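You operate a simulated robot arm through the tools that you are given. There is no shell and no other tool. Be economical: measure what you need, move in short steps, check, and stop when the job is done.

The job below is to be done with a simulated robot arm. You get a single attempt, and the scene is never put back.

Task
Plug the orange stick into the free dock socket and copy to it.
Fine: switch the dock on, slide to COPY, wait for the green bar, then slide to EJECT; leave the dock on.
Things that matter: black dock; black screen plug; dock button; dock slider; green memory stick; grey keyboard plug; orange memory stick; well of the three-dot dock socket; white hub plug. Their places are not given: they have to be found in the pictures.

The check looks at the end state, three seconds after you hand in, the way a careful person would. Anything else that was tipped, shoved, dropped, spilled or broken makes it a failure.

Robot
A 6-joint arm with a two-finger parallel gripper, fixed in place. Base frame: the origin is at the foot of the arm, x ahead of it, y to its left, z up; the work surface is at about z = 0.74. Units: m, rad, N and s.
With the tool pointing down near the work surface it reaches from about 0.26 to 0.68 m from the base axis. Its first joint turns from -1.152 to 1.152 rad. Payload 2.9 kg.
The tool frame sits at the grasp point between the pads (the TCP): z along the fingers, y along the line on which they close. The tips reach 0.03 m beyond it. The gripper opens to 0.11 m. The fingers are 0.02 m wide and 0.01 m thick; the gripper's body (0.048 by 0.112 m) begins 0.055 m behind the TCP.
Orientation is told as [roll, pitch, yaw] about the base's x, y, z axes, in that order, counted from this pose: with the fingers straight down and closing along the base's y, the tool's x points along the base's -x, its y along +y and its z along -z.

Tools
- The arm moves only by the tool send_rows. Its argument "moves" is a list of rows, each a list of 7 numbers: the shift along the tool's x, y, z in m, then the turn, a rotation vector about the tool's x, y, z in rad, then the finger opening in m, from 0 to 0.11. In form: [[x, y, z, ax, ay, az, fingers], ...]. A call has 1 to 20 rows; each row shifts and turns the commanded pose from where the row before left it, along the tool's axes as they then stand. Rows are played at 5 a second. More than 0.05 m and 0.15 rad between two rows, or a gripper value outside its range, and nothing of the call is played. A pose out of reach is approached as far as the arm can. The call stops where the force on the tool passes 40 N (or 10 N more than at its start, if that is more) or the arm is blocked; 0.2 s more then pass. The fingers move at their own pace (about 0.108 m/s each) and stop on an object; they squeeze with about 34 N. The grip force told is the motor's: it shows also when the fingers shut on nothing. Time passes only in rows, and 0.2 s behind the last, so rows that do not move let the fingers close. The reply holds the time, the measured pose of the TCP, the force on the tool along the base axes, the opening and the grip force, in the units named above and with some noise, with the torque about the TCP (base axes, N m) and any sound that the robot's microphone picked up.
- Cameras (640 x 400 px; columns grow to the right, rows downward): "scene" is fixed at [0.0543, 0.4089, 1.4053]; the picture's right is [-0.96, -0.29, 0.00], its down [-0.15, 0.49, -0.86] and it looks along [0.25, -0.82, -0.51] (base axes); focal length 365 px, centre (320, 200). "wrist" rides on the gripper at [0.072, 0.017, -0.103] in the tool frame; the picture's right is [-0.23, 0.97, 0.00], its down [-0.76, -0.18, -0.62] and it looks along [-0.61, -0.14, 0.78] (tool axes); focal length 222 px, centre (320, 200).
- camera(camera): a new picture of that camera. No time passes.
- probe_pixels(camera, pixels): for up to 12 pixels [column, row] of the newest picture of that camera ("zoom" is the newest enlarged one), the place [x, y, z] in the base frame of the surface seen there, good to about 0.002 m, but the place of the scene camera against the robot may be out by one fixed shift of up to 0.025 m in any direction. No time passes.
- enlarge(camera, box): a new picture of the part [left, top, right, bottom] of that camera's present view, enlarged. No time passes.
- job_done(): hands the job in; it is judged then, once.

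Work in short steps. Measure before you move; look again where a grasp or a placing could have gone wrong, and mend it. You have 80 turns and 34 pictures in all, those below and enlarged ones among them. Open the gripper and draw the arm clear of the work before you hand the job in, unless the task says otherwise; then end with one line.

The tools are called after ">>>" by a JSON object that holds its "fn" and its "kwargs". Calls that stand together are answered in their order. send_rows: Moves the arm, as the interface text tells. Its arguments: {"type":"object","properties":{"moves":{"type":"array","items":{"type":"array","items":{"type":"number"}}}},"required":["moves"]} The other tools are called the same way: camera (camera) takes a picture; probe_pixels (camera, pixels) gives the place of the surface under pixels of a picture; enlarge (camera, box) takes an enlarged picture of a part of a camera's view; job_done () hands the job in.

At the start:

```text
t: 0.0
eef_pos: [0.2471, -0.3104, 1.0829]
tool_rot: [-0.002, 0.0, 0.002]
wrist_force: [0.3, 0.1, 0.5]
ft_torque: [0.02, 0.0, -0.02]
opening: 0.1098
grasp_force: 0.2
```

scene: 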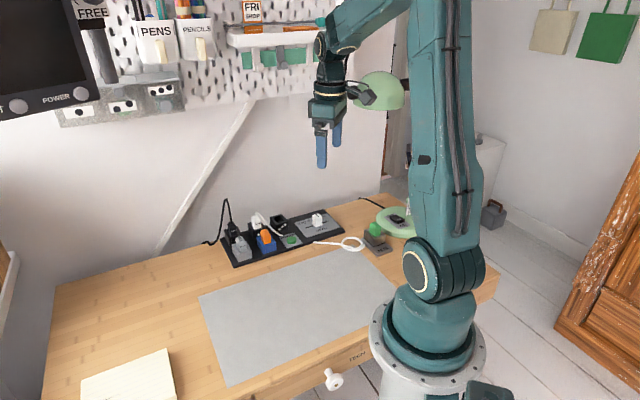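
wrist: 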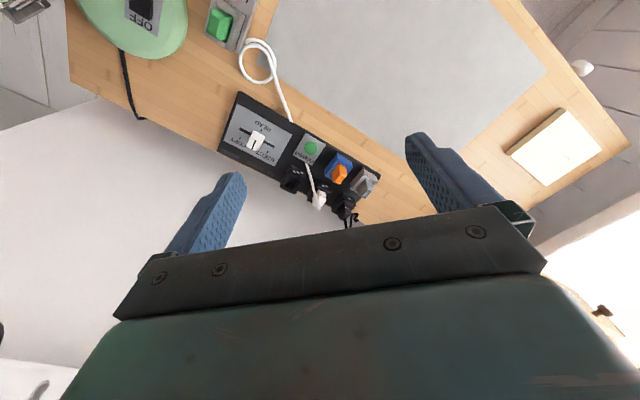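

The dock is at about (285,235) in the scene picture and (300,155) in the wrist picture. I enlarge both to see details.

>>> {"fn": "enlarge", "kwargs": {"camera": "scene", "box": [200, 190, 360, 290]}}

>>> {"fn": "enlarge", "kwargs": {"camera": "wrist", "box": [200, 80, 400, 240]}}

```text
4.00 times, centred on (280, 240) of scene
```

zoom: 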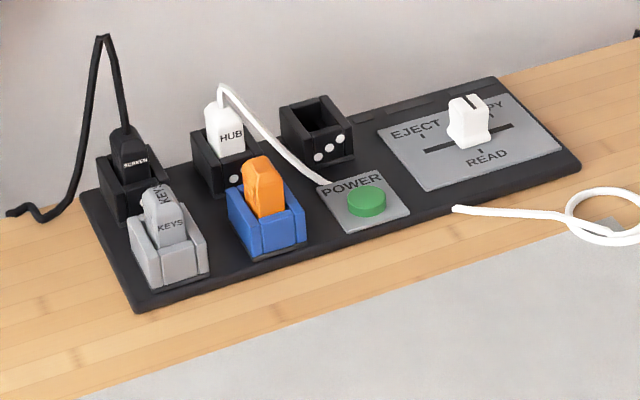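

```text
2.50 times, centred on (300, 160) of wrist
```

zoom: 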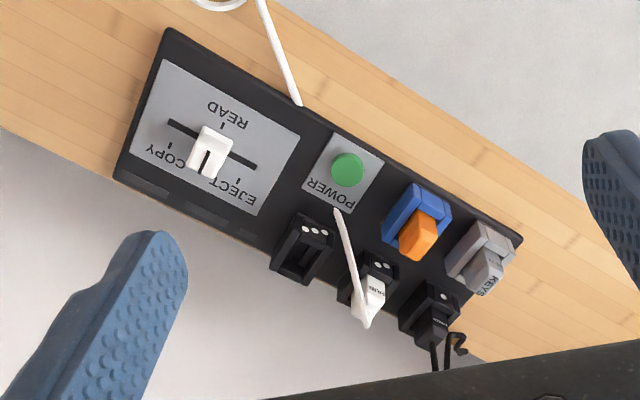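

The wrist zoom shows the free three-dot socket at (300,250), orange stick top at (420,235), button (347,170), and slider (208,150). I probe these.

>>> {"fn": "probe_pixels", "kwargs": {"camera": "zoom", "pixels": [[420, 235], [428, 215], [412, 253], [346, 168], [212, 135], [205, 165], [172, 124], [255, 166], [313, 231], [288, 262], [277, 265], [330, 240]]}}

>>> {"fn": "probe_pixels", "kwargs": {"camera": "wrist", "pixels": [[238, 93], [380, 178], [220, 150], [315, 172], [323, 183], [320, 170], [335, 165], [355, 165]]}}

```text
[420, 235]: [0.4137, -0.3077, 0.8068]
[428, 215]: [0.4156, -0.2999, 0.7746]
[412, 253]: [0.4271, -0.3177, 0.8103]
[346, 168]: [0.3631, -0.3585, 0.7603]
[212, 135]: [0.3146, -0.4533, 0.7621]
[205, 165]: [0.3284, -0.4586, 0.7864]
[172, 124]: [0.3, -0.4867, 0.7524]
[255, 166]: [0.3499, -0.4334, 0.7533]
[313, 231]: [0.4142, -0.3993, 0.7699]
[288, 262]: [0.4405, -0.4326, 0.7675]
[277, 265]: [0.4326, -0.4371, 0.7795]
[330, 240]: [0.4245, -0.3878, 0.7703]
```

```text
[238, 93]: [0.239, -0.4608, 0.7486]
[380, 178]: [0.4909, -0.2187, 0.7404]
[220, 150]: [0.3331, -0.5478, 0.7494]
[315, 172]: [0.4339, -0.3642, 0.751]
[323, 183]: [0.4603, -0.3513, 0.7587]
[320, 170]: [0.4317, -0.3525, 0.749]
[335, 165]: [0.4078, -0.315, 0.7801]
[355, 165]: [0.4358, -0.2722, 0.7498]
```

I want a closer look first; I probe the wall for clearance, then move above the orange stick, staying high.

>>> {"fn": "probe_pixels", "kwargs": {"camera": "wrist", "pixels": [[200, 145], [160, 130], [280, 200], [270, 230], [260, 260]]}}

>>> {"fn": "send_rows", "kwargs": {"moves": [[-0.04, 0, 0.02, 0, 0, 0, 0.06], [-0.04, 0, 0.02, 0, 0, 0, 0.06], [-0.04, 0, 0.02, 0, 0, 0, 0.06], [-0.03, 0, 0.03, 0, 0, 0, 0.06], [0, 0, 0.02, 0, 0, 0, 0.06], [0, 0, 0, 0, 0, 0, 0.06]]}}

>>> {"fn": "camera", "kwargs": {"camera": "wrist"}}

```text
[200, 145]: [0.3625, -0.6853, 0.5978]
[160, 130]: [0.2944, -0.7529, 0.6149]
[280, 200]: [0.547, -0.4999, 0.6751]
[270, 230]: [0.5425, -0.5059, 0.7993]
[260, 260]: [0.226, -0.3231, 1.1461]
```

```text
t: 1.4
eef_pos: [0.3972, -0.3138, 0.9725]
tool_rot: [0.0, 0.0, 0.0]
wrist_force: [0.3, -0.1, -0.7]
ft_torque: [-0.01, -0.01, 0.0]
opening: 0.06
grasp_force: 0.0
```

```text
29 pictures are left
```

wrist: 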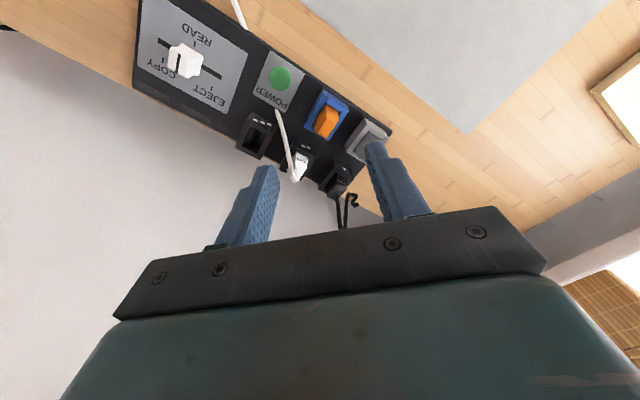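

The view is closer now; orange stick at (327,120), free socket at (256,133). I enlarge.

>>> {"fn": "enlarge", "kwargs": {"camera": "wrist", "box": [220, 60, 400, 210]}}

```text
2.67 times, centred on (310, 135) of wrist
```

zoom: 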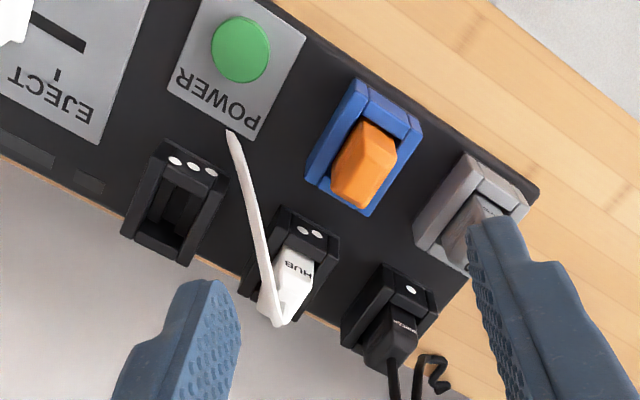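

I probe the orange stick's top, holder rims, and socket rims.

>>> {"fn": "probe_pixels", "kwargs": {"camera": "zoom", "pixels": [[366, 124], [393, 143], [340, 170], [372, 178], [336, 190], [362, 200], [358, 85], [417, 125], [312, 178], [366, 212], [352, 150], [380, 158]]}}

>>> {"fn": "probe_pixels", "kwargs": {"camera": "zoom", "pixels": [[164, 145], [225, 182], [165, 170], [205, 190], [127, 222], [180, 256], [150, 236], [175, 215], [212, 200], [160, 190], [240, 48], [190, 162]]}}

>>> {"fn": "enlarge", "kwargs": {"camera": "scene", "box": [240, 205, 304, 257]}}

```text
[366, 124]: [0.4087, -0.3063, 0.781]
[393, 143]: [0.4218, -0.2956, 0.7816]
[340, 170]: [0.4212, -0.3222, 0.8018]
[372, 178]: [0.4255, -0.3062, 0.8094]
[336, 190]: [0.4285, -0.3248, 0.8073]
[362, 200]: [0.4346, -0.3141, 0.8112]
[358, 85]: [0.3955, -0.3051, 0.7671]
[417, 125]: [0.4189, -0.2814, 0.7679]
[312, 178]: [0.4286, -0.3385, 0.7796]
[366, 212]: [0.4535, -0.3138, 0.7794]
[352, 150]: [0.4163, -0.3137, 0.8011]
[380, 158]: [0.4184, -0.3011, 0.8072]
```

```text
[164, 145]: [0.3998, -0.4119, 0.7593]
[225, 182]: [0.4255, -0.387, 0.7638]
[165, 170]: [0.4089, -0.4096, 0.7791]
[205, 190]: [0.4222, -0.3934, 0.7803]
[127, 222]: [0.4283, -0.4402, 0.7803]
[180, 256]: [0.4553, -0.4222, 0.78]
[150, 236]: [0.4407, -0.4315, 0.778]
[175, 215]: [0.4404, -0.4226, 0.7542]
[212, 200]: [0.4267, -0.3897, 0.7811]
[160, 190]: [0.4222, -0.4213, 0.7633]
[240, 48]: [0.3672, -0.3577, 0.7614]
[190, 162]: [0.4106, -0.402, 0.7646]
```

```text
7.69 times, centred on (272, 231) of scene
```

zoom: 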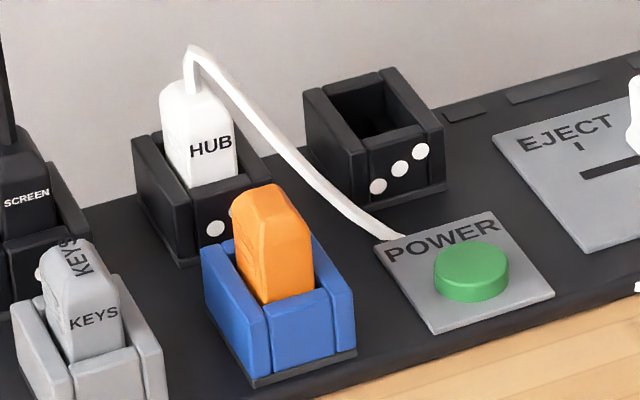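

I probe the cable, hub plug and keys holder for finger clearance, plus slider details.

>>> {"fn": "probe_pixels", "kwargs": {"camera": "wrist", "pixels": [[278, 112], [282, 128], [288, 146], [295, 178], [302, 156], [297, 166], [362, 144], [366, 121], [347, 150], [307, 162], [279, 78], [186, 66]]}}

>>> {"fn": "enlarge", "kwargs": {"camera": "wrist", "box": [130, 0, 290, 100]}}

```text
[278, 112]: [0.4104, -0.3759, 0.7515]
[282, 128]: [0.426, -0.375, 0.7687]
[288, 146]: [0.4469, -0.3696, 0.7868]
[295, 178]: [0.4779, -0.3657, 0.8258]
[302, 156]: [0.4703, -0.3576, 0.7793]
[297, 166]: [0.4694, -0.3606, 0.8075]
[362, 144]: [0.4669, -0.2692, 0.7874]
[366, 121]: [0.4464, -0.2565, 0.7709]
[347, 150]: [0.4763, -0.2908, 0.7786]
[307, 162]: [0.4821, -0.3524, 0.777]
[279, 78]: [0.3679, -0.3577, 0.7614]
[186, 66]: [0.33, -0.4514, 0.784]
```

```text
4.00 times, centred on (210, 50) of wrist
```

zoom: 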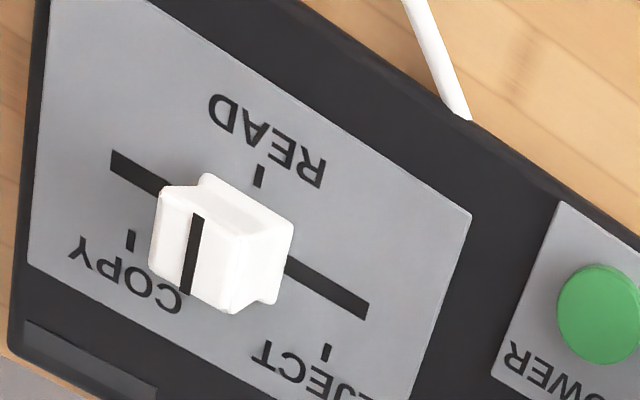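

The dock axes lie at 45° to the base. I turn the tool so that the fingers close along the dock's long axis and hover over the orange stick at z≈0.90.

>>> {"fn": "send_rows", "kwargs": {"moves": [[0, 0, 0, 0, 0, 0.1309, 0.045], [0, 0, 0, 0, 0, 0.1309, 0.045], [0, 0, 0, 0, 0, 0.1309, 0.045], [0, 0, 0, 0, 0, 0.1309, 0.045], [0, 0, 0, 0, 0, 0.1309, 0.045], [0, 0, 0, 0, 0, 0.1309, 0.045], [-0.017, 0.0212, 0, 0, 0, 0, 0.045], [0, 0, 0.035, 0, 0, 0, 0.045], [0, 0, 0.035, 0, 0, 0, 0.045], [0, 0, 0, 0, 0, 0, 0.045]]}}

>>> {"fn": "camera", "kwargs": {"camera": "wrist"}}

```text
t: 3.6
eef_pos: [0.4246, -0.3083, 0.9013]
tool_rot: [0.001, -0.002, -0.785]
wrist_force: [0.8, -0.8, -0.2]
ft_torque: [-0.01, 0.0, -0.01]
opening: 0.0448
grasp_force: 0.2
```

```text
25 pictures are left
```

wrist: 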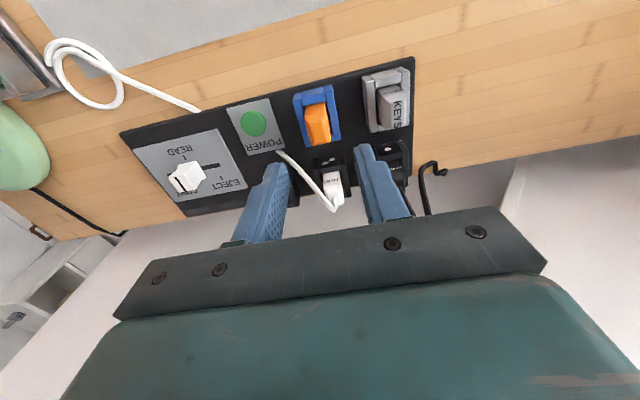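

Now I enlarge around the orange stick (318,122) to measure its sides.

>>> {"fn": "enlarge", "kwargs": {"camera": "wrist", "box": [270, 75, 366, 135]}}

```text
6.67 times, centred on (318, 105) of wrist
```

zoom: 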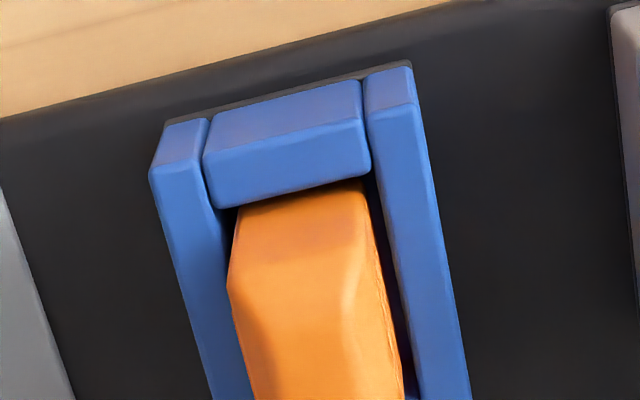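

>>> {"fn": "probe_pixels", "kwargs": {"camera": "zoom", "pixels": [[152, 172], [205, 190], [374, 160], [425, 140], [240, 215], [360, 195], [232, 290], [370, 260], [300, 300], [240, 350], [390, 360], [320, 380]]}}

```text
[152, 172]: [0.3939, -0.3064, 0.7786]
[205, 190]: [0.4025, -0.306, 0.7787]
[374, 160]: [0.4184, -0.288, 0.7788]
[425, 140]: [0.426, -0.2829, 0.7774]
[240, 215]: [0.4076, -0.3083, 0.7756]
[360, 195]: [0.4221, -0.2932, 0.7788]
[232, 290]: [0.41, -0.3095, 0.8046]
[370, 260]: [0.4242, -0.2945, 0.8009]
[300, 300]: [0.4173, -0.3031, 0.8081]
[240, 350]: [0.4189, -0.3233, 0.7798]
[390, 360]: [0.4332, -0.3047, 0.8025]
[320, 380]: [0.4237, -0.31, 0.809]
```

Stick spans u 0.0705–0.0915 with front at v 0.506, so centre ≈ (0.4257,-0.311). I descend to TCP z≈0.812, which keeps the tips just above the holder rim (0.779).

>>> {"fn": "send_rows", "kwargs": {"moves": [[-0.003, -0.001, 0.03, 0, 0, 0, 0.045], [0, 0, 0.03, 0, 0, 0, 0.045], [0, 0, 0.02, 0, 0, 0, 0.045], [0, 0, 0.009, 0, 0, 0, 0.045], [0, 0, 0, 0, 0, 0, 0.045]]}}

>>> {"fn": "camera", "kwargs": {"camera": "wrist"}}

```text
t: 4.8
eef_pos: [0.4264, -0.31, 0.8138]
tool_rot: [0.002, 0.0, -0.787]
wrist_force: [-0.2, 0.9, 0.3]
ft_torque: [-0.01, 0.0, 0.01]
opening: 0.045
grasp_force: 0.0
```

```text
23 pictures are left
```

wrist: 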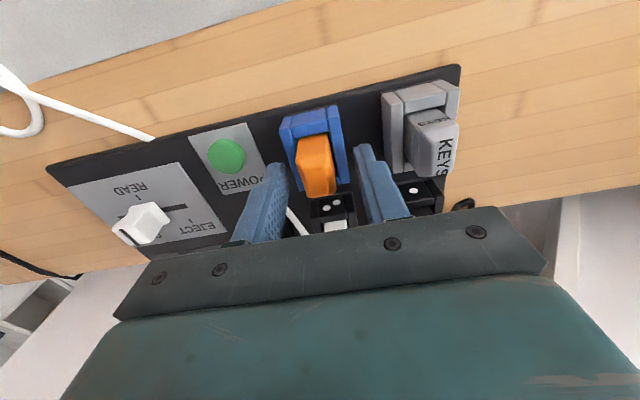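

Fingers straddle the stick (tips at about (275,165) and (363,150)). I lower 2 mm more and close.

>>> {"fn": "send_rows", "kwargs": {"moves": [[0, 0, 0.002, 0, 0, 0, 0.045], [0, 0, 0, 0, 0, 0, 0.03], [0, 0, 0, 0, 0, 0, 0.01], [0, 0, 0, 0, 0, 0, 0.01], [0, 0, 0, 0, 0, 0, 0.01]]}}

```text
t: 6.0
eef_pos: [0.4265, -0.311, 0.8111]
tool_rot: [0.0, -0.001, -0.785]
wrist_force: [-0.6, -0.6, 0.1]
ft_torque: [0.02, -0.01, 0.0]
opening: 0.0188
grasp_force: 34.1
```

The stick is gripped (0.0188 m wide). I lift it straight up 0.08 and look.

>>> {"fn": "send_rows", "kwargs": {"moves": [[0, 0, -0.01, 0, 0, 0, 0.01], [0, 0, -0.02, 0, 0, 0, 0.01], [0, 0, -0.025, 0, 0, 0, 0.01], [0, 0, -0.025, 0, 0, 0, 0.01], [0, 0, 0, 0, 0, 0, 0.01]]}}

>>> {"fn": "camera", "kwargs": {"camera": "wrist"}}

```text
t: 7.2
eef_pos: [0.4254, -0.3081, 0.8895]
tool_rot: [0.0, 0.0, -0.783]
wrist_force: [0.9, -1.1, 0.2]
ft_torque: [0.0, 0.02, -0.03]
opening: 0.0187
grasp_force: 33.9
```

```text
22 pictures are left
```

wrist: 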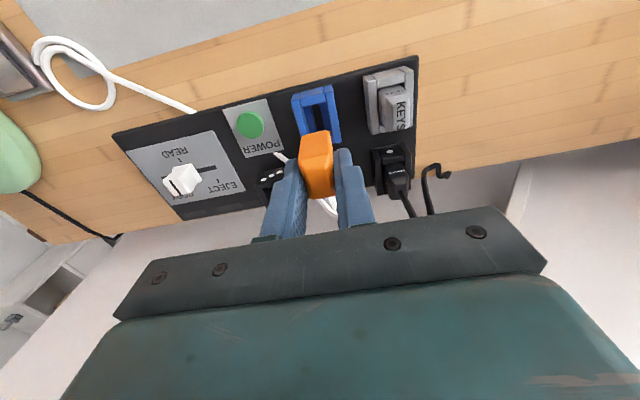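

The stick is out cleanly and upright. I move along the dock to the left first (clear of the hub cable), then back over the free socket.

>>> {"fn": "send_rows", "kwargs": {"moves": [[0, -0.025, -0.01, 0, 0, 0, 0.01], [0, -0.025, 0, 0, 0, 0, 0.01], [0, -0.024, 0, 0, 0, 0, 0.01], [-0.025, 0, 0, 0, 0, 0, 0.01], [-0.025, 0, 0, 0, 0, 0, 0.01], [-0.023, 0, 0, 0, 0, 0, 0.01], [0, 0, 0, 0, 0, 0, 0.01], [0, 0, 0, 0, 0, 0, 0.01]]}}

>>> {"fn": "enlarge", "kwargs": {"camera": "wrist", "box": [250, 75, 378, 155]}}

```text
t: 9.0
eef_pos: [0.4253, -0.4175, 0.9026]
tool_rot: [0.0, 0.001, -0.784]
wrist_force: [0.0, 0.1, 0.1]
ft_torque: [0.01, -0.01, 0.0]
opening: 0.0189
grasp_force: 33.8
```

```text
5.00 times, centred on (314, 115) of wrist
```

zoom: 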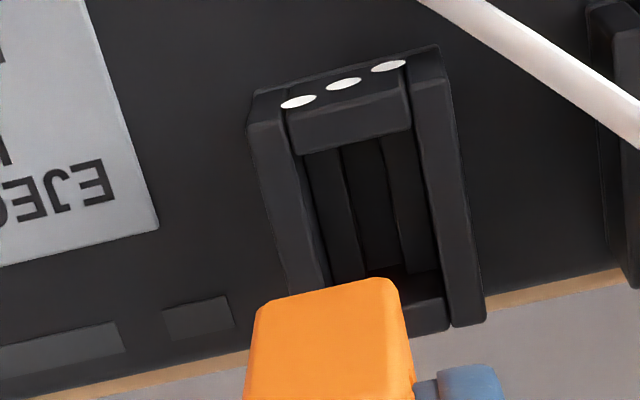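

I probe the socket walls and the held stick's corners.

>>> {"fn": "probe_pixels", "kwargs": {"camera": "zoom", "pixels": [[252, 130], [288, 128], [296, 153], [412, 128], [416, 85], [447, 84], [452, 320], [482, 312], [320, 260], [443, 262], [420, 318], [350, 142]]}}

>>> {"fn": "probe_pixels", "kwargs": {"camera": "zoom", "pixels": [[262, 312], [385, 285], [325, 300], [255, 390], [405, 370], [325, 390], [385, 320], [265, 340]]}}

>>> {"fn": "camera", "kwargs": {"camera": "wrist"}}

```text
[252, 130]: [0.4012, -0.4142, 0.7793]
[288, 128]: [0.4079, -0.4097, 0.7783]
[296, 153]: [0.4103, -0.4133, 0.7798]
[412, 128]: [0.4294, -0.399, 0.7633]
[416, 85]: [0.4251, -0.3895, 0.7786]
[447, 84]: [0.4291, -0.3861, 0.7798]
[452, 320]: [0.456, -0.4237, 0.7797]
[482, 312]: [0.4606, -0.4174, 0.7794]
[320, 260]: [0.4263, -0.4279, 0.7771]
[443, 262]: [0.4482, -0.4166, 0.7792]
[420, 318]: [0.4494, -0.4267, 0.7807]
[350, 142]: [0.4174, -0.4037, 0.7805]
```

```text
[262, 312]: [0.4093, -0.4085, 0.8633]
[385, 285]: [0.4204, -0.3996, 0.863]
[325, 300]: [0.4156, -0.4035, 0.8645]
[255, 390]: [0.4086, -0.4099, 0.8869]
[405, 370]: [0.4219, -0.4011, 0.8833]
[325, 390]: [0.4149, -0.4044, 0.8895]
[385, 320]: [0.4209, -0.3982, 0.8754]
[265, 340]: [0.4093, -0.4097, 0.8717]
```

```text
20 pictures are left
```

wrist: 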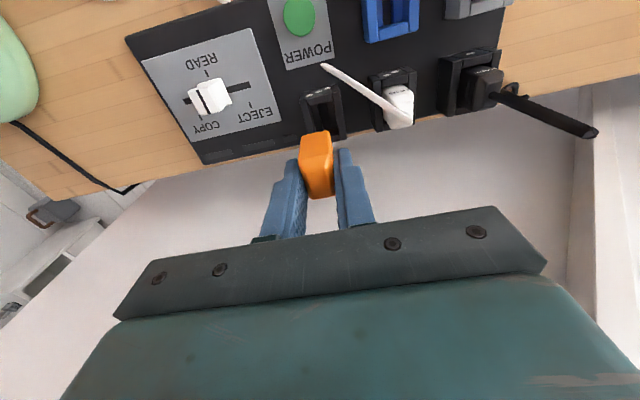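

The socket's outline: u −0.009…0.030 and v 0.5765…0.622, hole centre ≈ (u 0.0107, v 0.599). The stick's centre is now at u 0.0075 with its front at v 0.579. I check the stick's underside from the scene camera.

>>> {"fn": "enlarge", "kwargs": {"camera": "scene", "box": [240, 150, 336, 250]}}

```text
4.00 times, centred on (288, 200) of scene
```

zoom: 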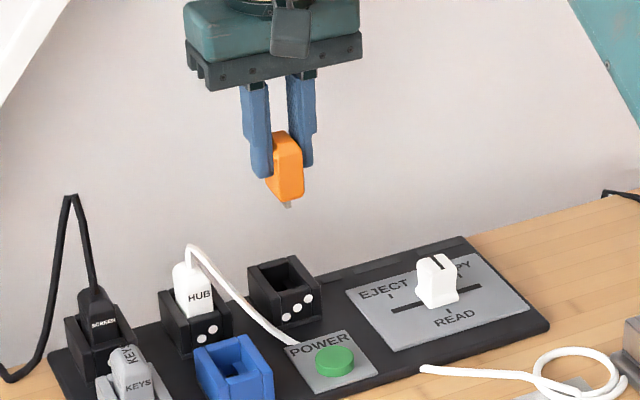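

The stick body ends near z 0.861 with a small plug below. I shift +0.0033 in u and +0.0065 in v, descend to just above the rim, and measure again.

>>> {"fn": "send_rows", "kwargs": {"moves": [[-0.0065, 0.0033, 0, 0, 0, 0, 0.01], [0, 0, 0.025, 0, 0, 0, 0.01], [0, 0, 0.025, 0, 0, 0, 0.01], [0, 0, 0.008, 0, 0, 0, 0.01], [0, 0, 0, 0, 0, 0, 0.01], [0, 0, 0, 0, 0, 0, 0.01]]}}

>>> {"fn": "enlarge", "kwargs": {"camera": "wrist", "box": [250, 100, 378, 180]}}

```text
t: 10.4
eef_pos: [0.4316, -0.4165, 0.8413]
tool_rot: [-0.001, 0.001, -0.786]
wrist_force: [-0.1, -0.2, 0.2]
ft_torque: [0.0, -0.02, 0.03]
opening: 0.019
grasp_force: 34.1
```

```text
5.00 times, centred on (314, 140) of wrist
```

zoom: 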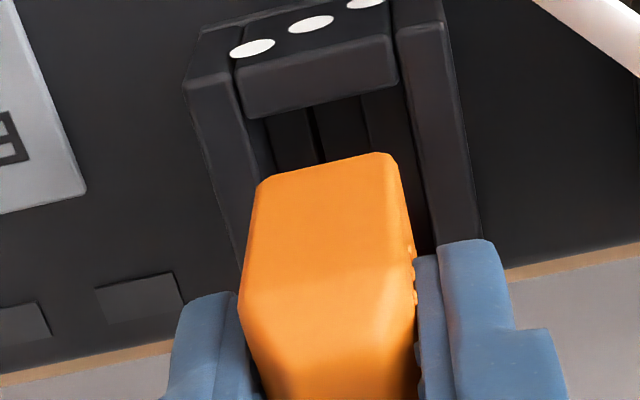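

>>> {"fn": "probe_pixels", "kwargs": {"camera": "zoom", "pixels": [[262, 190], [325, 170], [392, 160], [256, 210], [400, 190], [325, 200], [240, 95], [250, 115], [398, 82], [403, 50], [245, 150], [425, 190]]}}

```text
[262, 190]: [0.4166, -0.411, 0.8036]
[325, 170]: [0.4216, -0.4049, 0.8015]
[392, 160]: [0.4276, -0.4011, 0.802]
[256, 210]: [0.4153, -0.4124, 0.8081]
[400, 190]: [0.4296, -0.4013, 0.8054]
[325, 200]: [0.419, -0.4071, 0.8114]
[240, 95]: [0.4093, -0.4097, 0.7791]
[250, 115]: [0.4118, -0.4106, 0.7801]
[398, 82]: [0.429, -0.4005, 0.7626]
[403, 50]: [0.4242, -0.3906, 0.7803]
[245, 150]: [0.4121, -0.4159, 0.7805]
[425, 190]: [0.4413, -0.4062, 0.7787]
```

The stick (u 0.002–0.020, front v 0.584) is now inside the hole's outline (u −0.002–0.024, front v 0.582). I descend gradually, watching force.

>>> {"fn": "send_rows", "kwargs": {"moves": [[-0.0006, 0.0003, 0.01, 0, 0, 0, 0.01], [0, 0, 0.005, 0, 0, 0, 0.01], [0, 0, 0.005, 0, 0, 0, 0.01], [0, 0, 0.003, 0, 0, 0, 0.01], [0, 0, 0, 0, 0, 0, 0.01]]}}

```text
t: 11.6
eef_pos: [0.433, -0.417, 0.8199]
tool_rot: [0.001, 0.0, -0.787]
wrist_force: [0.6, -0.5, 0.0]
ft_torque: [0.0, 0.01, 0.03]
opening: 0.0185
grasp_force: 33.8
```

No contact force yet at z 0.820. I continue down in small steps.

>>> {"fn": "send_rows", "kwargs": {"moves": [[0, 0, 0.003, 0, 0, 0, 0.01], [0, 0, 0.003, 0, 0, 0, 0.01], [0, 0, 0.002, 0, 0, 0, 0.01], [0, 0, 0.002, 0, 0, 0, 0.01], [0, 0, 0, 0, 0, 0, 0.01]]}}

>>> {"fn": "enlarge", "kwargs": {"camera": "wrist", "box": [250, 100, 378, 180]}}

```text
t: 12.8
eef_pos: [0.4332, -0.4179, 0.8118]
tool_rot: [0.0, -0.001, -0.785]
wrist_force: [-1.9, 1.1, 8.6]
ft_torque: [0.06, 0.14, -0.02]
opening: 0.0187
grasp_force: 33.9
```

```text
5.00 times, centred on (314, 140) of wrist
```

zoom: 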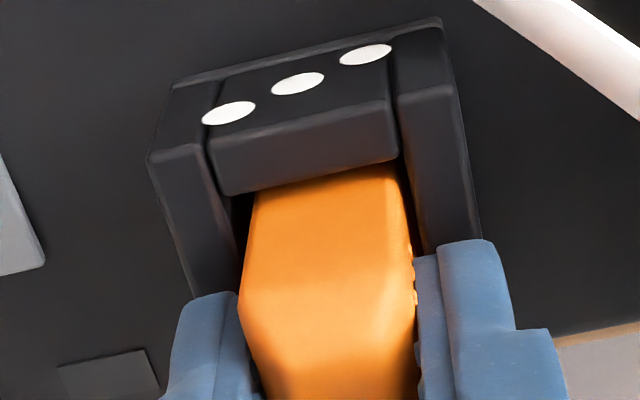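

Contact of about 9 N at z 0.812, near the depth it had in the blue holder. I press a little more to see whether it goes deeper or is seated.

>>> {"fn": "send_rows", "kwargs": {"moves": [[0, 0, 0.001, 0, 0, 0, 0.01], [0, 0, 0.001, 0, 0, 0, 0.01], [0, 0, 0.001, 0, 0, 0, 0.01], [0, 0, 0, 0, 0, 0, 0.01]]}}

```text
t: 13.8
eef_pos: [0.4329, -0.4182, 0.8112]
tool_rot: [0.0, -0.006, -0.783]
wrist_force: [-2.3, 4.1, 30.5]
ft_torque: [0.19, 0.11, 0.05]
opening: 0.0186
grasp_force: 33.7
```

It's blocked firmly at z 0.811, the same depth as in the blue holder. I relieve the push, open the fingers a little, rise, and inspect.

>>> {"fn": "send_rows", "kwargs": {"moves": [[0, 0, -0.0025, 0, 0, 0, 0.01], [0, 0, 0, 0, 0, 0, 0.01], [0, 0, 0, 0, 0, 0, 0.035], [0, 0, 0, 0, 0, 0, 0.035], [0, 0, -0.03, 0, 0, 0, 0.035], [0, 0, -0.04, 0, 0, 0, 0.035], [0.02, 0, -0.04, 0, 0, 0, 0.035], [0.02, 0, 0, 0, 0, 0, 0.035], [0, 0, 0, 0, 0, 0, 0.035]]}}

>>> {"fn": "enlarge", "kwargs": {"camera": "wrist", "box": [230, 50, 390, 150]}}

>>> {"fn": "enlarge", "kwargs": {"camera": "scene", "box": [220, 190, 316, 250]}}

```text
t: 15.8
eef_pos: [0.4052, -0.3876, 0.921]
tool_rot: [0.0, 0.001, -0.786]
wrist_force: [-0.8, -1.2, -0.7]
ft_torque: [0.01, -0.02, -0.03]
opening: 0.0351
grasp_force: 0.0
```

```text
4.00 times, centred on (310, 100) of wrist
```

zoom: 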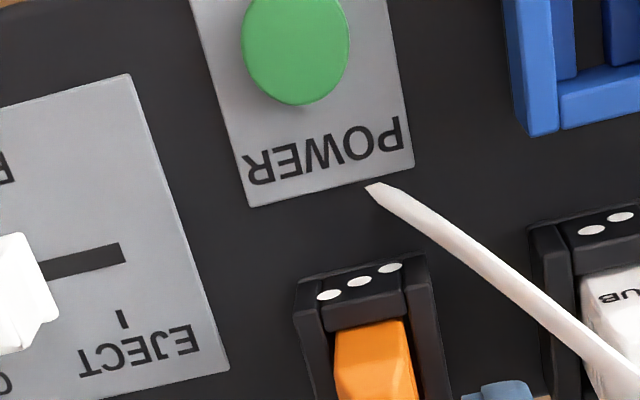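

```text
6.67 times, centred on (268, 220) of scene
```

zoom: 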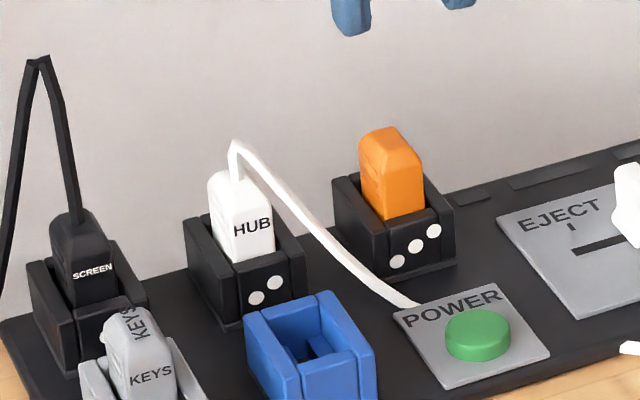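

The orange stick sits in the three-dot socket as deep as the HUB plug. Next I close the fingers and go above the power button (0.3675,-0.3577, top z 0.761).

>>> {"fn": "send_rows", "kwargs": {"moves": [[0.025, -0.003, 0, 0, 0, 0, 0.0], [0.0225, -0.0025, 0, 0, 0, 0, 0.0], [0, 0, 0.04, 0, 0, 0, 0.0], [0, 0, 0.04, 0, 0, 0, 0.0], [0, 0, 0.03, 0, 0, 0, 0.0], [0, 0, 0.01, 0, 0, 0, 0.0], [0, 0, 0, 0, 0, 0, 0.0], [0, 0, 0, 0, 0, 0, 0.0]]}}

>>> {"fn": "camera", "kwargs": {"camera": "wrist"}}

```text
t: 17.6
eef_pos: [0.3647, -0.3579, 0.7998]
tool_rot: [0.001, 0.0, -0.785]
wrist_force: [0.4, -0.1, -0.7]
ft_torque: [0.01, 0.0, -0.03]
opening: 0.0001
grasp_force: 34.4
```

```text
14 pictures are left
```

wrist: 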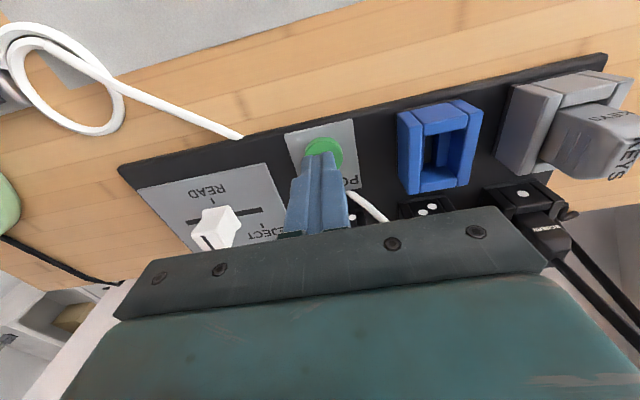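

Fingertips are at (322,165), just above the button (324,152). I press down in small steps.

>>> {"fn": "send_rows", "kwargs": {"moves": [[0, 0, 0.004, 0, 0, 0, 0], [0, 0, 0.003, 0, 0, 0, 0], [0, 0, 0.002, 0, 0, 0, 0], [0, 0, 0.002, 0, 0, 0, 0], [0, 0, 0.001, 0, 0, 0, 0], [0, 0, 0.001, 0, 0, 0, 0]]}}

```text
t: 19.0
eef_pos: [0.3655, -0.358, 0.7884]
tool_rot: [0.0, 0.0, -0.786]
wrist_force: [0.0, 1.5, 2.3]
ft_torque: [0.04, -0.03, 0.03]
opening: 0.0001
grasp_force: 34.0
heard: click
```

A click was heard. I rise now and look for signs of power.

>>> {"fn": "send_rows", "kwargs": {"moves": [[0, 0, -0.02, 0, 0, 0, 0], [0, 0, -0.04, 0, 0, 0, 0], [0, 0, -0.04, 0, 0, 0, 0], [0, 0, -0.03, 0, 0, 0, 0], [0, 0, 0, 0, 0, 0, 0]]}}

>>> {"fn": "enlarge", "kwargs": {"camera": "scene", "box": [220, 195, 348, 275]}}

>>> {"fn": "enlarge", "kwargs": {"camera": "wrist", "box": [160, 60, 400, 210]}}

```text
t: 20.2
eef_pos: [0.3652, -0.3573, 0.9167]
tool_rot: [0.001, 0.0, -0.784]
wrist_force: [0.3, -0.1, 0.2]
ft_torque: [-0.02, 0.0, -0.01]
opening: 0.0
grasp_force: 33.9
```

```text
5.00 times, centred on (284, 235) of scene
```

zoom: 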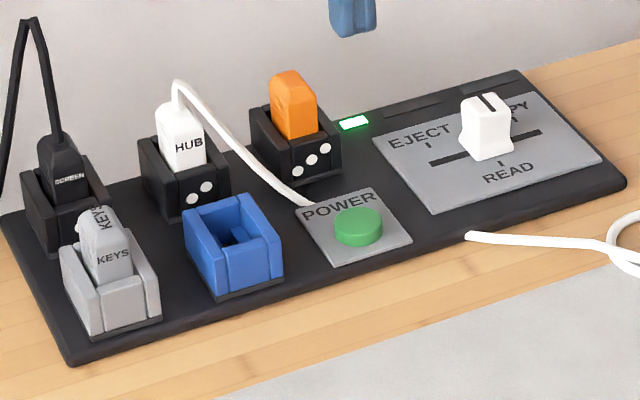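

```text
2.67 times, centred on (280, 135) of wrist
```

zoom: 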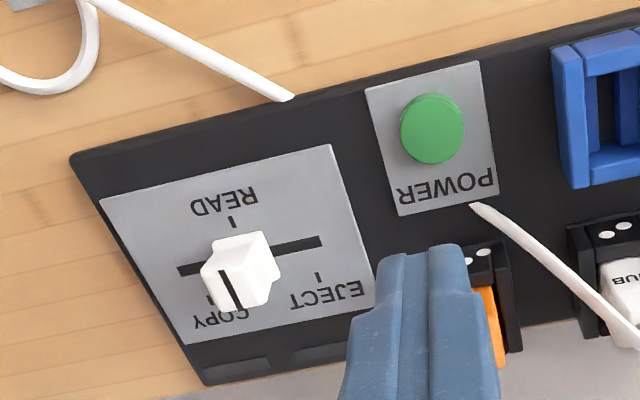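

The power LED (353,122) is lit. I probe the slider knob, slot ends and tick marks from the wrist zoom.

>>> {"fn": "probe_pixels", "kwargs": {"camera": "zoom", "pixels": [[180, 270], [321, 241], [232, 220], [318, 277], [208, 298], [213, 248], [262, 234], [203, 275], [245, 262], [228, 270], [278, 270], [260, 300]]}}

>>> {"fn": "enlarge", "kwargs": {"camera": "wrist", "box": [210, 130, 290, 180]}}

```text
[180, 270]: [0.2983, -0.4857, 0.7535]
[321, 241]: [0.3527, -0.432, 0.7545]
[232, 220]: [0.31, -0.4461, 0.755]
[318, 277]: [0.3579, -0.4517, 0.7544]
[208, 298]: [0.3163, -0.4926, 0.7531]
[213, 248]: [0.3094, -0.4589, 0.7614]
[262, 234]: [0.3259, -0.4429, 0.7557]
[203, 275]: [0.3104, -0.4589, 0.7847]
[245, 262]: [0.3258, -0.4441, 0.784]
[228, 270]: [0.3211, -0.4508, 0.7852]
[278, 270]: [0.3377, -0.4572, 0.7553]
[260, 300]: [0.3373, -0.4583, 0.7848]
```

```text
8.00 times, centred on (250, 155) of wrist
```

zoom: 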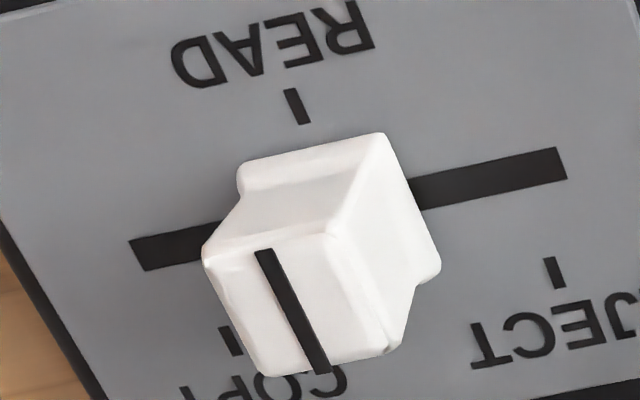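

Knob centre: u −0.0945, v 0.554 at READ; COPY is 0.03 to −u and EJECT 0.03 to +u. I open to 0.045 and straddle the knob.

>>> {"fn": "send_rows", "kwargs": {"moves": [[-0.015, -0.035, 0, 0, 0, 0, 0.045], [-0.015, -0.035, 0, 0, 0, 0, 0.045], [-0.013, -0.03, 0, 0, 0, 0, 0.045], [0, 0, 0.04, 0, 0, 0, 0.045], [0, 0, 0.04, 0, 0, 0, 0.045], [0, 0, 0.012, 0, 0, 0, 0.045], [0, 0, 0, 0, 0, 0, 0.045]]}}

>>> {"fn": "camera", "kwargs": {"camera": "wrist"}}

```text
t: 21.8
eef_pos: [0.3282, -0.4606, 0.8233]
tool_rot: [0.0, 0.001, -0.785]
wrist_force: [0.1, 0.2, 0.5]
ft_torque: [-0.02, 0.01, 0.03]
opening: 0.0451
grasp_force: 0.1
```

```text
10 pictures are left
```

wrist: 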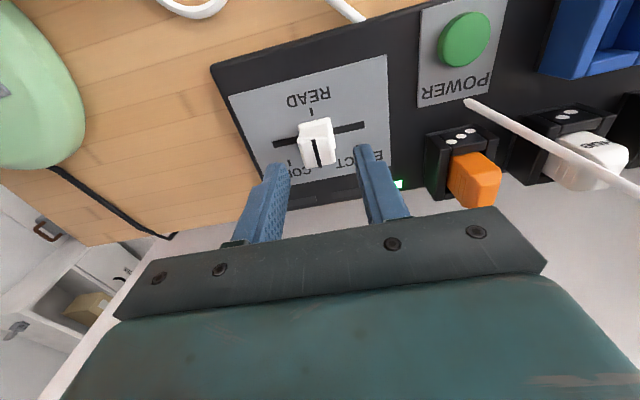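

TCP is at u −0.0936, v 0.558, straddling the knob (316,145). I correct v by 4 mm, descend to z 0.794, and close gently around it.

>>> {"fn": "send_rows", "kwargs": {"moves": [[0.004, 0, 0.01, 0, 0, 0, 0.045], [0, 0, 0.012, 0, 0, 0, 0.045], [0, 0, 0.007, 0, 0, 0, 0.045], [0, 0, 0, 0, 0, 0, 0.03], [0, 0, 0, 0, 0, 0, 0.015], [0, 0, 0, 0, 0, 0, 0.015]]}}

```text
t: 23.2
eef_pos: [0.3231, -0.4582, 0.7936]
tool_rot: [0.001, 0.0, -0.787]
wrist_force: [-2.1, -1.5, -2.3]
ft_torque: [-0.12, 0.04, -0.04]
opening: 0.0241
grasp_force: 45.4
```

The knob is held (0.024). I slide it 30 mm toward COPY (tool −y).

>>> {"fn": "send_rows", "kwargs": {"moves": [[0, -0.006, 0, 0, 0, 0, 0.02], [0, -0.006, 0, 0, 0, 0, 0.02], [0, -0.006, 0, 0, 0, 0, 0.02], [0, -0.006, 0, 0, 0, 0, 0.02], [0, -0.004, 0, 0, 0, 0, 0.02], [0, -0.002, 0, 0, 0, 0, 0.02], [0, 0, 0, 0, 0, 0, 0.02]]}}

>>> {"fn": "enlarge", "kwargs": {"camera": "scene", "box": [260, 185, 356, 245]}}

```text
t: 24.8
eef_pos: [0.3016, -0.479, 0.7948]
tool_rot: [-0.001, -0.001, -0.785]
wrist_force: [11.8, -14.6, -28.0]
ft_torque: [-0.47, -0.35, 0.04]
opening: 0.0241
grasp_force: 45.2
```

```text
6.67 times, centred on (308, 215) of scene
```

zoom: 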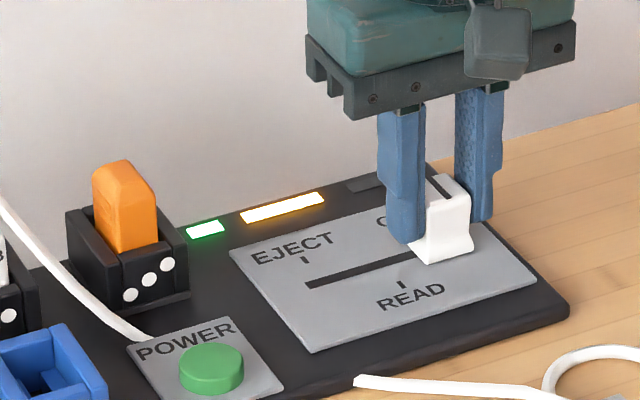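

COPY is reached: an amber bar lit. I loosen the fingers to relieve the side force and wait.

>>> {"fn": "send_rows", "kwargs": {"moves": [[0, 0, 0, 0, 0, 0, 0.035], [0, 0, 0, 0, 0, 0, 0.035], [0, 0, 0, 0, 0, 0, 0.035], [0, 0, 0, 0, 0, 0, 0.035], [0, 0, 0, 0, 0, 0, 0.035], [0, 0, 0, 0, 0, 0, 0.035], [0, 0, 0, 0, 0, 0, 0.035], [0, 0, 0, 0, 0, 0, 0.035], [0, 0, 0, 0, 0, 0, 0.035], [0, 0, 0, 0, 0, 0, 0.035], [0, 0, 0, 0, 0, 0, 0.035], [0, 0, 0, 0, 0, 0, 0.035], [0, 0, 0, 0, 0, 0, 0.035], [0, 0, 0, 0, 0, 0, 0.035], [0, 0, 0, 0, 0, 0, 0.035], [0, 0, 0, 0, 0, 0, 0.035], [0, 0, 0, 0, 0, 0, 0.035], [0, 0, 0, 0, 0, 0, 0.035], [0, 0, 0, 0, 0, 0, 0.035], [0, 0, 0, 0, 0, 0, 0.035]]}}

>>> {"fn": "enlarge", "kwargs": {"camera": "scene", "box": [260, 185, 356, 245]}}

```text
t: 29.0
eef_pos: [0.3016, -0.4767, 0.7954]
tool_rot: [0.0, 0.001, -0.787]
wrist_force: [-0.5, -0.1, 0.6]
ft_torque: [0.0, 0.0, -0.03]
opening: 0.035
grasp_force: 0.1
```

```text
6.67 times, centred on (308, 215) of scene
```

zoom: 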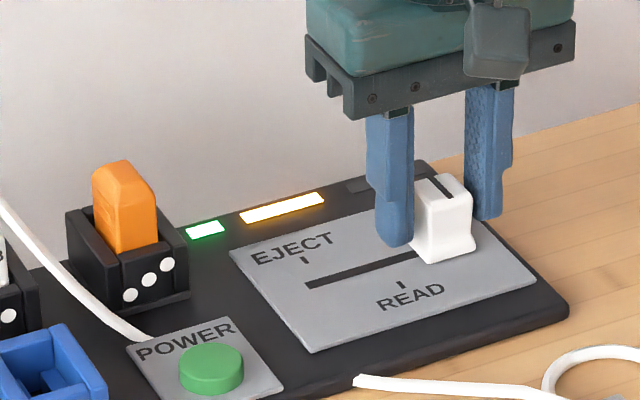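

The bar is still amber at t=29; I wait two more stretches before looking again.

>>> {"fn": "send_rows", "kwargs": {"moves": [[0, 0, 0, 0, 0, 0, 0.035], [0, 0, 0, 0, 0, 0, 0.035], [0, 0, 0, 0, 0, 0, 0.035], [0, 0, 0, 0, 0, 0, 0.035], [0, 0, 0, 0, 0, 0, 0.035], [0, 0, 0, 0, 0, 0, 0.035], [0, 0, 0, 0, 0, 0, 0.035], [0, 0, 0, 0, 0, 0, 0.035], [0, 0, 0, 0, 0, 0, 0.035], [0, 0, 0, 0, 0, 0, 0.035], [0, 0, 0, 0, 0, 0, 0.035], [0, 0, 0, 0, 0, 0, 0.035], [0, 0, 0, 0, 0, 0, 0.035], [0, 0, 0, 0, 0, 0, 0.035], [0, 0, 0, 0, 0, 0, 0.035], [0, 0, 0, 0, 0, 0, 0.035], [0, 0, 0, 0, 0, 0, 0.035], [0, 0, 0, 0, 0, 0, 0.035], [0, 0, 0, 0, 0, 0, 0.035], [0, 0, 0, 0, 0, 0, 0.035]]}}

>>> {"fn": "send_rows", "kwargs": {"moves": [[0, 0, 0, 0, 0, 0, 0.035], [0, 0, 0, 0, 0, 0, 0.035], [0, 0, 0, 0, 0, 0, 0.035], [0, 0, 0, 0, 0, 0, 0.035], [0, 0, 0, 0, 0, 0, 0.035], [0, 0, 0, 0, 0, 0, 0.035], [0, 0, 0, 0, 0, 0, 0.035], [0, 0, 0, 0, 0, 0, 0.035], [0, 0, 0, 0, 0, 0, 0.035], [0, 0, 0, 0, 0, 0, 0.035], [0, 0, 0, 0, 0, 0, 0.035], [0, 0, 0, 0, 0, 0, 0.035], [0, 0, 0, 0, 0, 0, 0.035], [0, 0, 0, 0, 0, 0, 0.035], [0, 0, 0, 0, 0, 0, 0.035], [0, 0, 0, 0, 0, 0, 0.035], [0, 0, 0, 0, 0, 0, 0.035], [0, 0, 0, 0, 0, 0, 0.035], [0, 0, 0, 0, 0, 0, 0.035], [0, 0, 0, 0, 0, 0, 0.035]]}}

>>> {"fn": "enlarge", "kwargs": {"camera": "scene", "box": [260, 185, 356, 245]}}

```text
t: 33.2
eef_pos: [0.3021, -0.4777, 0.7957]
tool_rot: [0.0, 0.001, -0.786]
wrist_force: [0.7, -0.5, 0.4]
ft_torque: [0.0, -0.01, 0.01]
opening: 0.0351
grasp_force: 0.1
```

```text
t: 37.4
eef_pos: [0.302, -0.4782, 0.7954]
tool_rot: [0.0, 0.0, -0.786]
wrist_force: [-0.1, -0.8, 0.2]
ft_torque: [-0.03, 0.01, -0.01]
opening: 0.0351
grasp_force: 0.0
```

```text
6.67 times, centred on (308, 215) of scene
```

zoom: 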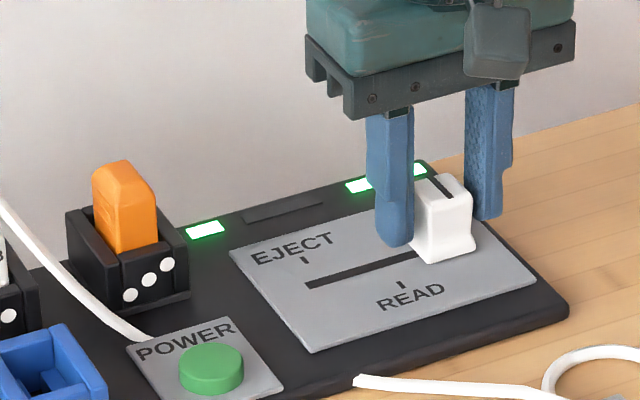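

The bar is green. I grip the knob again and slide it about 59 mm to EJECT.

>>> {"fn": "send_rows", "kwargs": {"moves": [[0, 0, 0, 0, 0, 0, 0.02], [0, 0, 0, 0, 0, 0, 0.02], [0, 0.008, 0, 0, 0, 0, 0.02], [0, 0.01, 0, 0, 0, 0, 0.02], [0, 0.01, 0, 0, 0, 0, 0.02], [0, 0.01, 0, 0, 0, 0, 0.02], [0, 0.008, 0, 0, 0, 0, 0.02], [0, 0.006, 0, 0, 0, 0, 0.02], [0, 0.004, 0, 0, 0, 0, 0.02], [0, 0.002, 0, 0, 0, 0, 0.02], [0, 0.001, 0, 0, 0, 0, 0.02], [0, 0, 0, 0, 0, 0, 0.02]]}}

>>> {"fn": "enlarge", "kwargs": {"camera": "scene", "box": [260, 185, 356, 245]}}

```text
t: 40.0
eef_pos: [0.3427, -0.436, 0.7967]
tool_rot: [0.001, 0.001, -0.786]
wrist_force: [1.2, -3.0, -10.9]
ft_torque: [-0.25, -0.3, 0.01]
opening: 0.024
grasp_force: 45.0
```

```text
6.67 times, centred on (308, 215) of scene
```

zoom: 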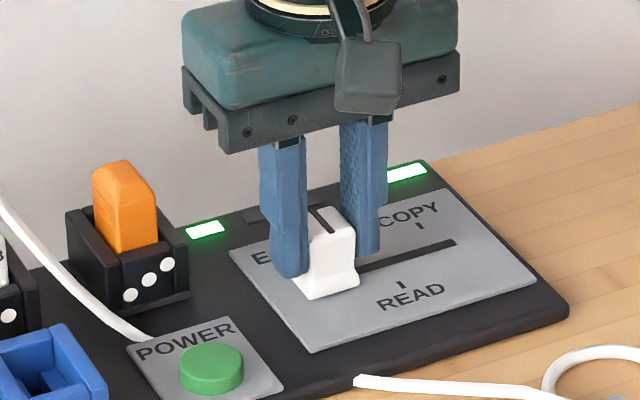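

The knob is at u −0.066, on the EJECT tick. I nudge 2 mm further to be sure it is at its end, then release, rise and look.

>>> {"fn": "send_rows", "kwargs": {"moves": [[0, 0.001, 0, 0, 0, 0, 0.02], [0, 0.001, 0, 0, 0, 0, 0.02], [0, 0, 0, 0, 0, 0, 0.02]]}}

>>> {"fn": "send_rows", "kwargs": {"moves": [[0, 0, 0, 0, 0, 0, 0.04], [0, 0, 0, 0, 0, 0, 0.04], [0, 0, -0.02, 0, 0, 0, 0.04], [0, 0, -0.04, 0, 0, 0, 0.04], [0, 0, -0.04, 0, 0, 0, 0.04], [0.03, 0, -0.04, 0, 0, 0, 0.04], [0.04, 0, -0.03, 0, 0, 0, 0.04], [0.04, 0, 0, 0, 0, 0, 0.06], [0, 0, 0, 0, 0, 0, 0.06]]}}

>>> {"fn": "enlarge", "kwargs": {"camera": "scene", "box": [220, 185, 348, 265]}}

```text
t: 40.8
eef_pos: [0.344, -0.4353, 0.7963]
tool_rot: [-0.001, 0.002, -0.788]
wrist_force: [-8.6, -8.6, -13.7]
ft_torque: [-0.45, 0.09, 0.14]
opening: 0.024
grasp_force: 44.6
```

```text
t: 42.8
eef_pos: [0.2652, -0.3564, 0.9654]
tool_rot: [0.0, -0.001, -0.786]
wrist_force: [-0.1, 0.1, -0.8]
ft_torque: [-0.02, 0.02, -0.01]
opening: 0.0598
grasp_force: 0.1
```

```text
5.00 times, centred on (284, 225) of scene
```

zoom: 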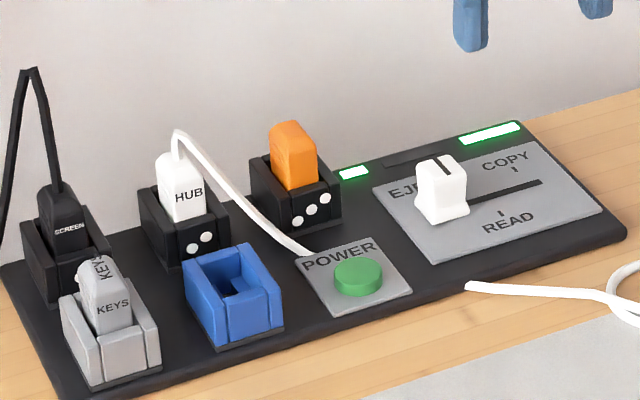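

Slider at EJECT (end-stop force felt), power LED and done bar green, stick seated, everything else in place, arm clear. I hand in.

>>> {"fn": "job_done", "kwargs": {}}

```text
The job is handed in.
```

The orange stick is plugged into the three-dot socket and the copy ran until the bar turned green. The slider is now on EJECT and the dock is still on.
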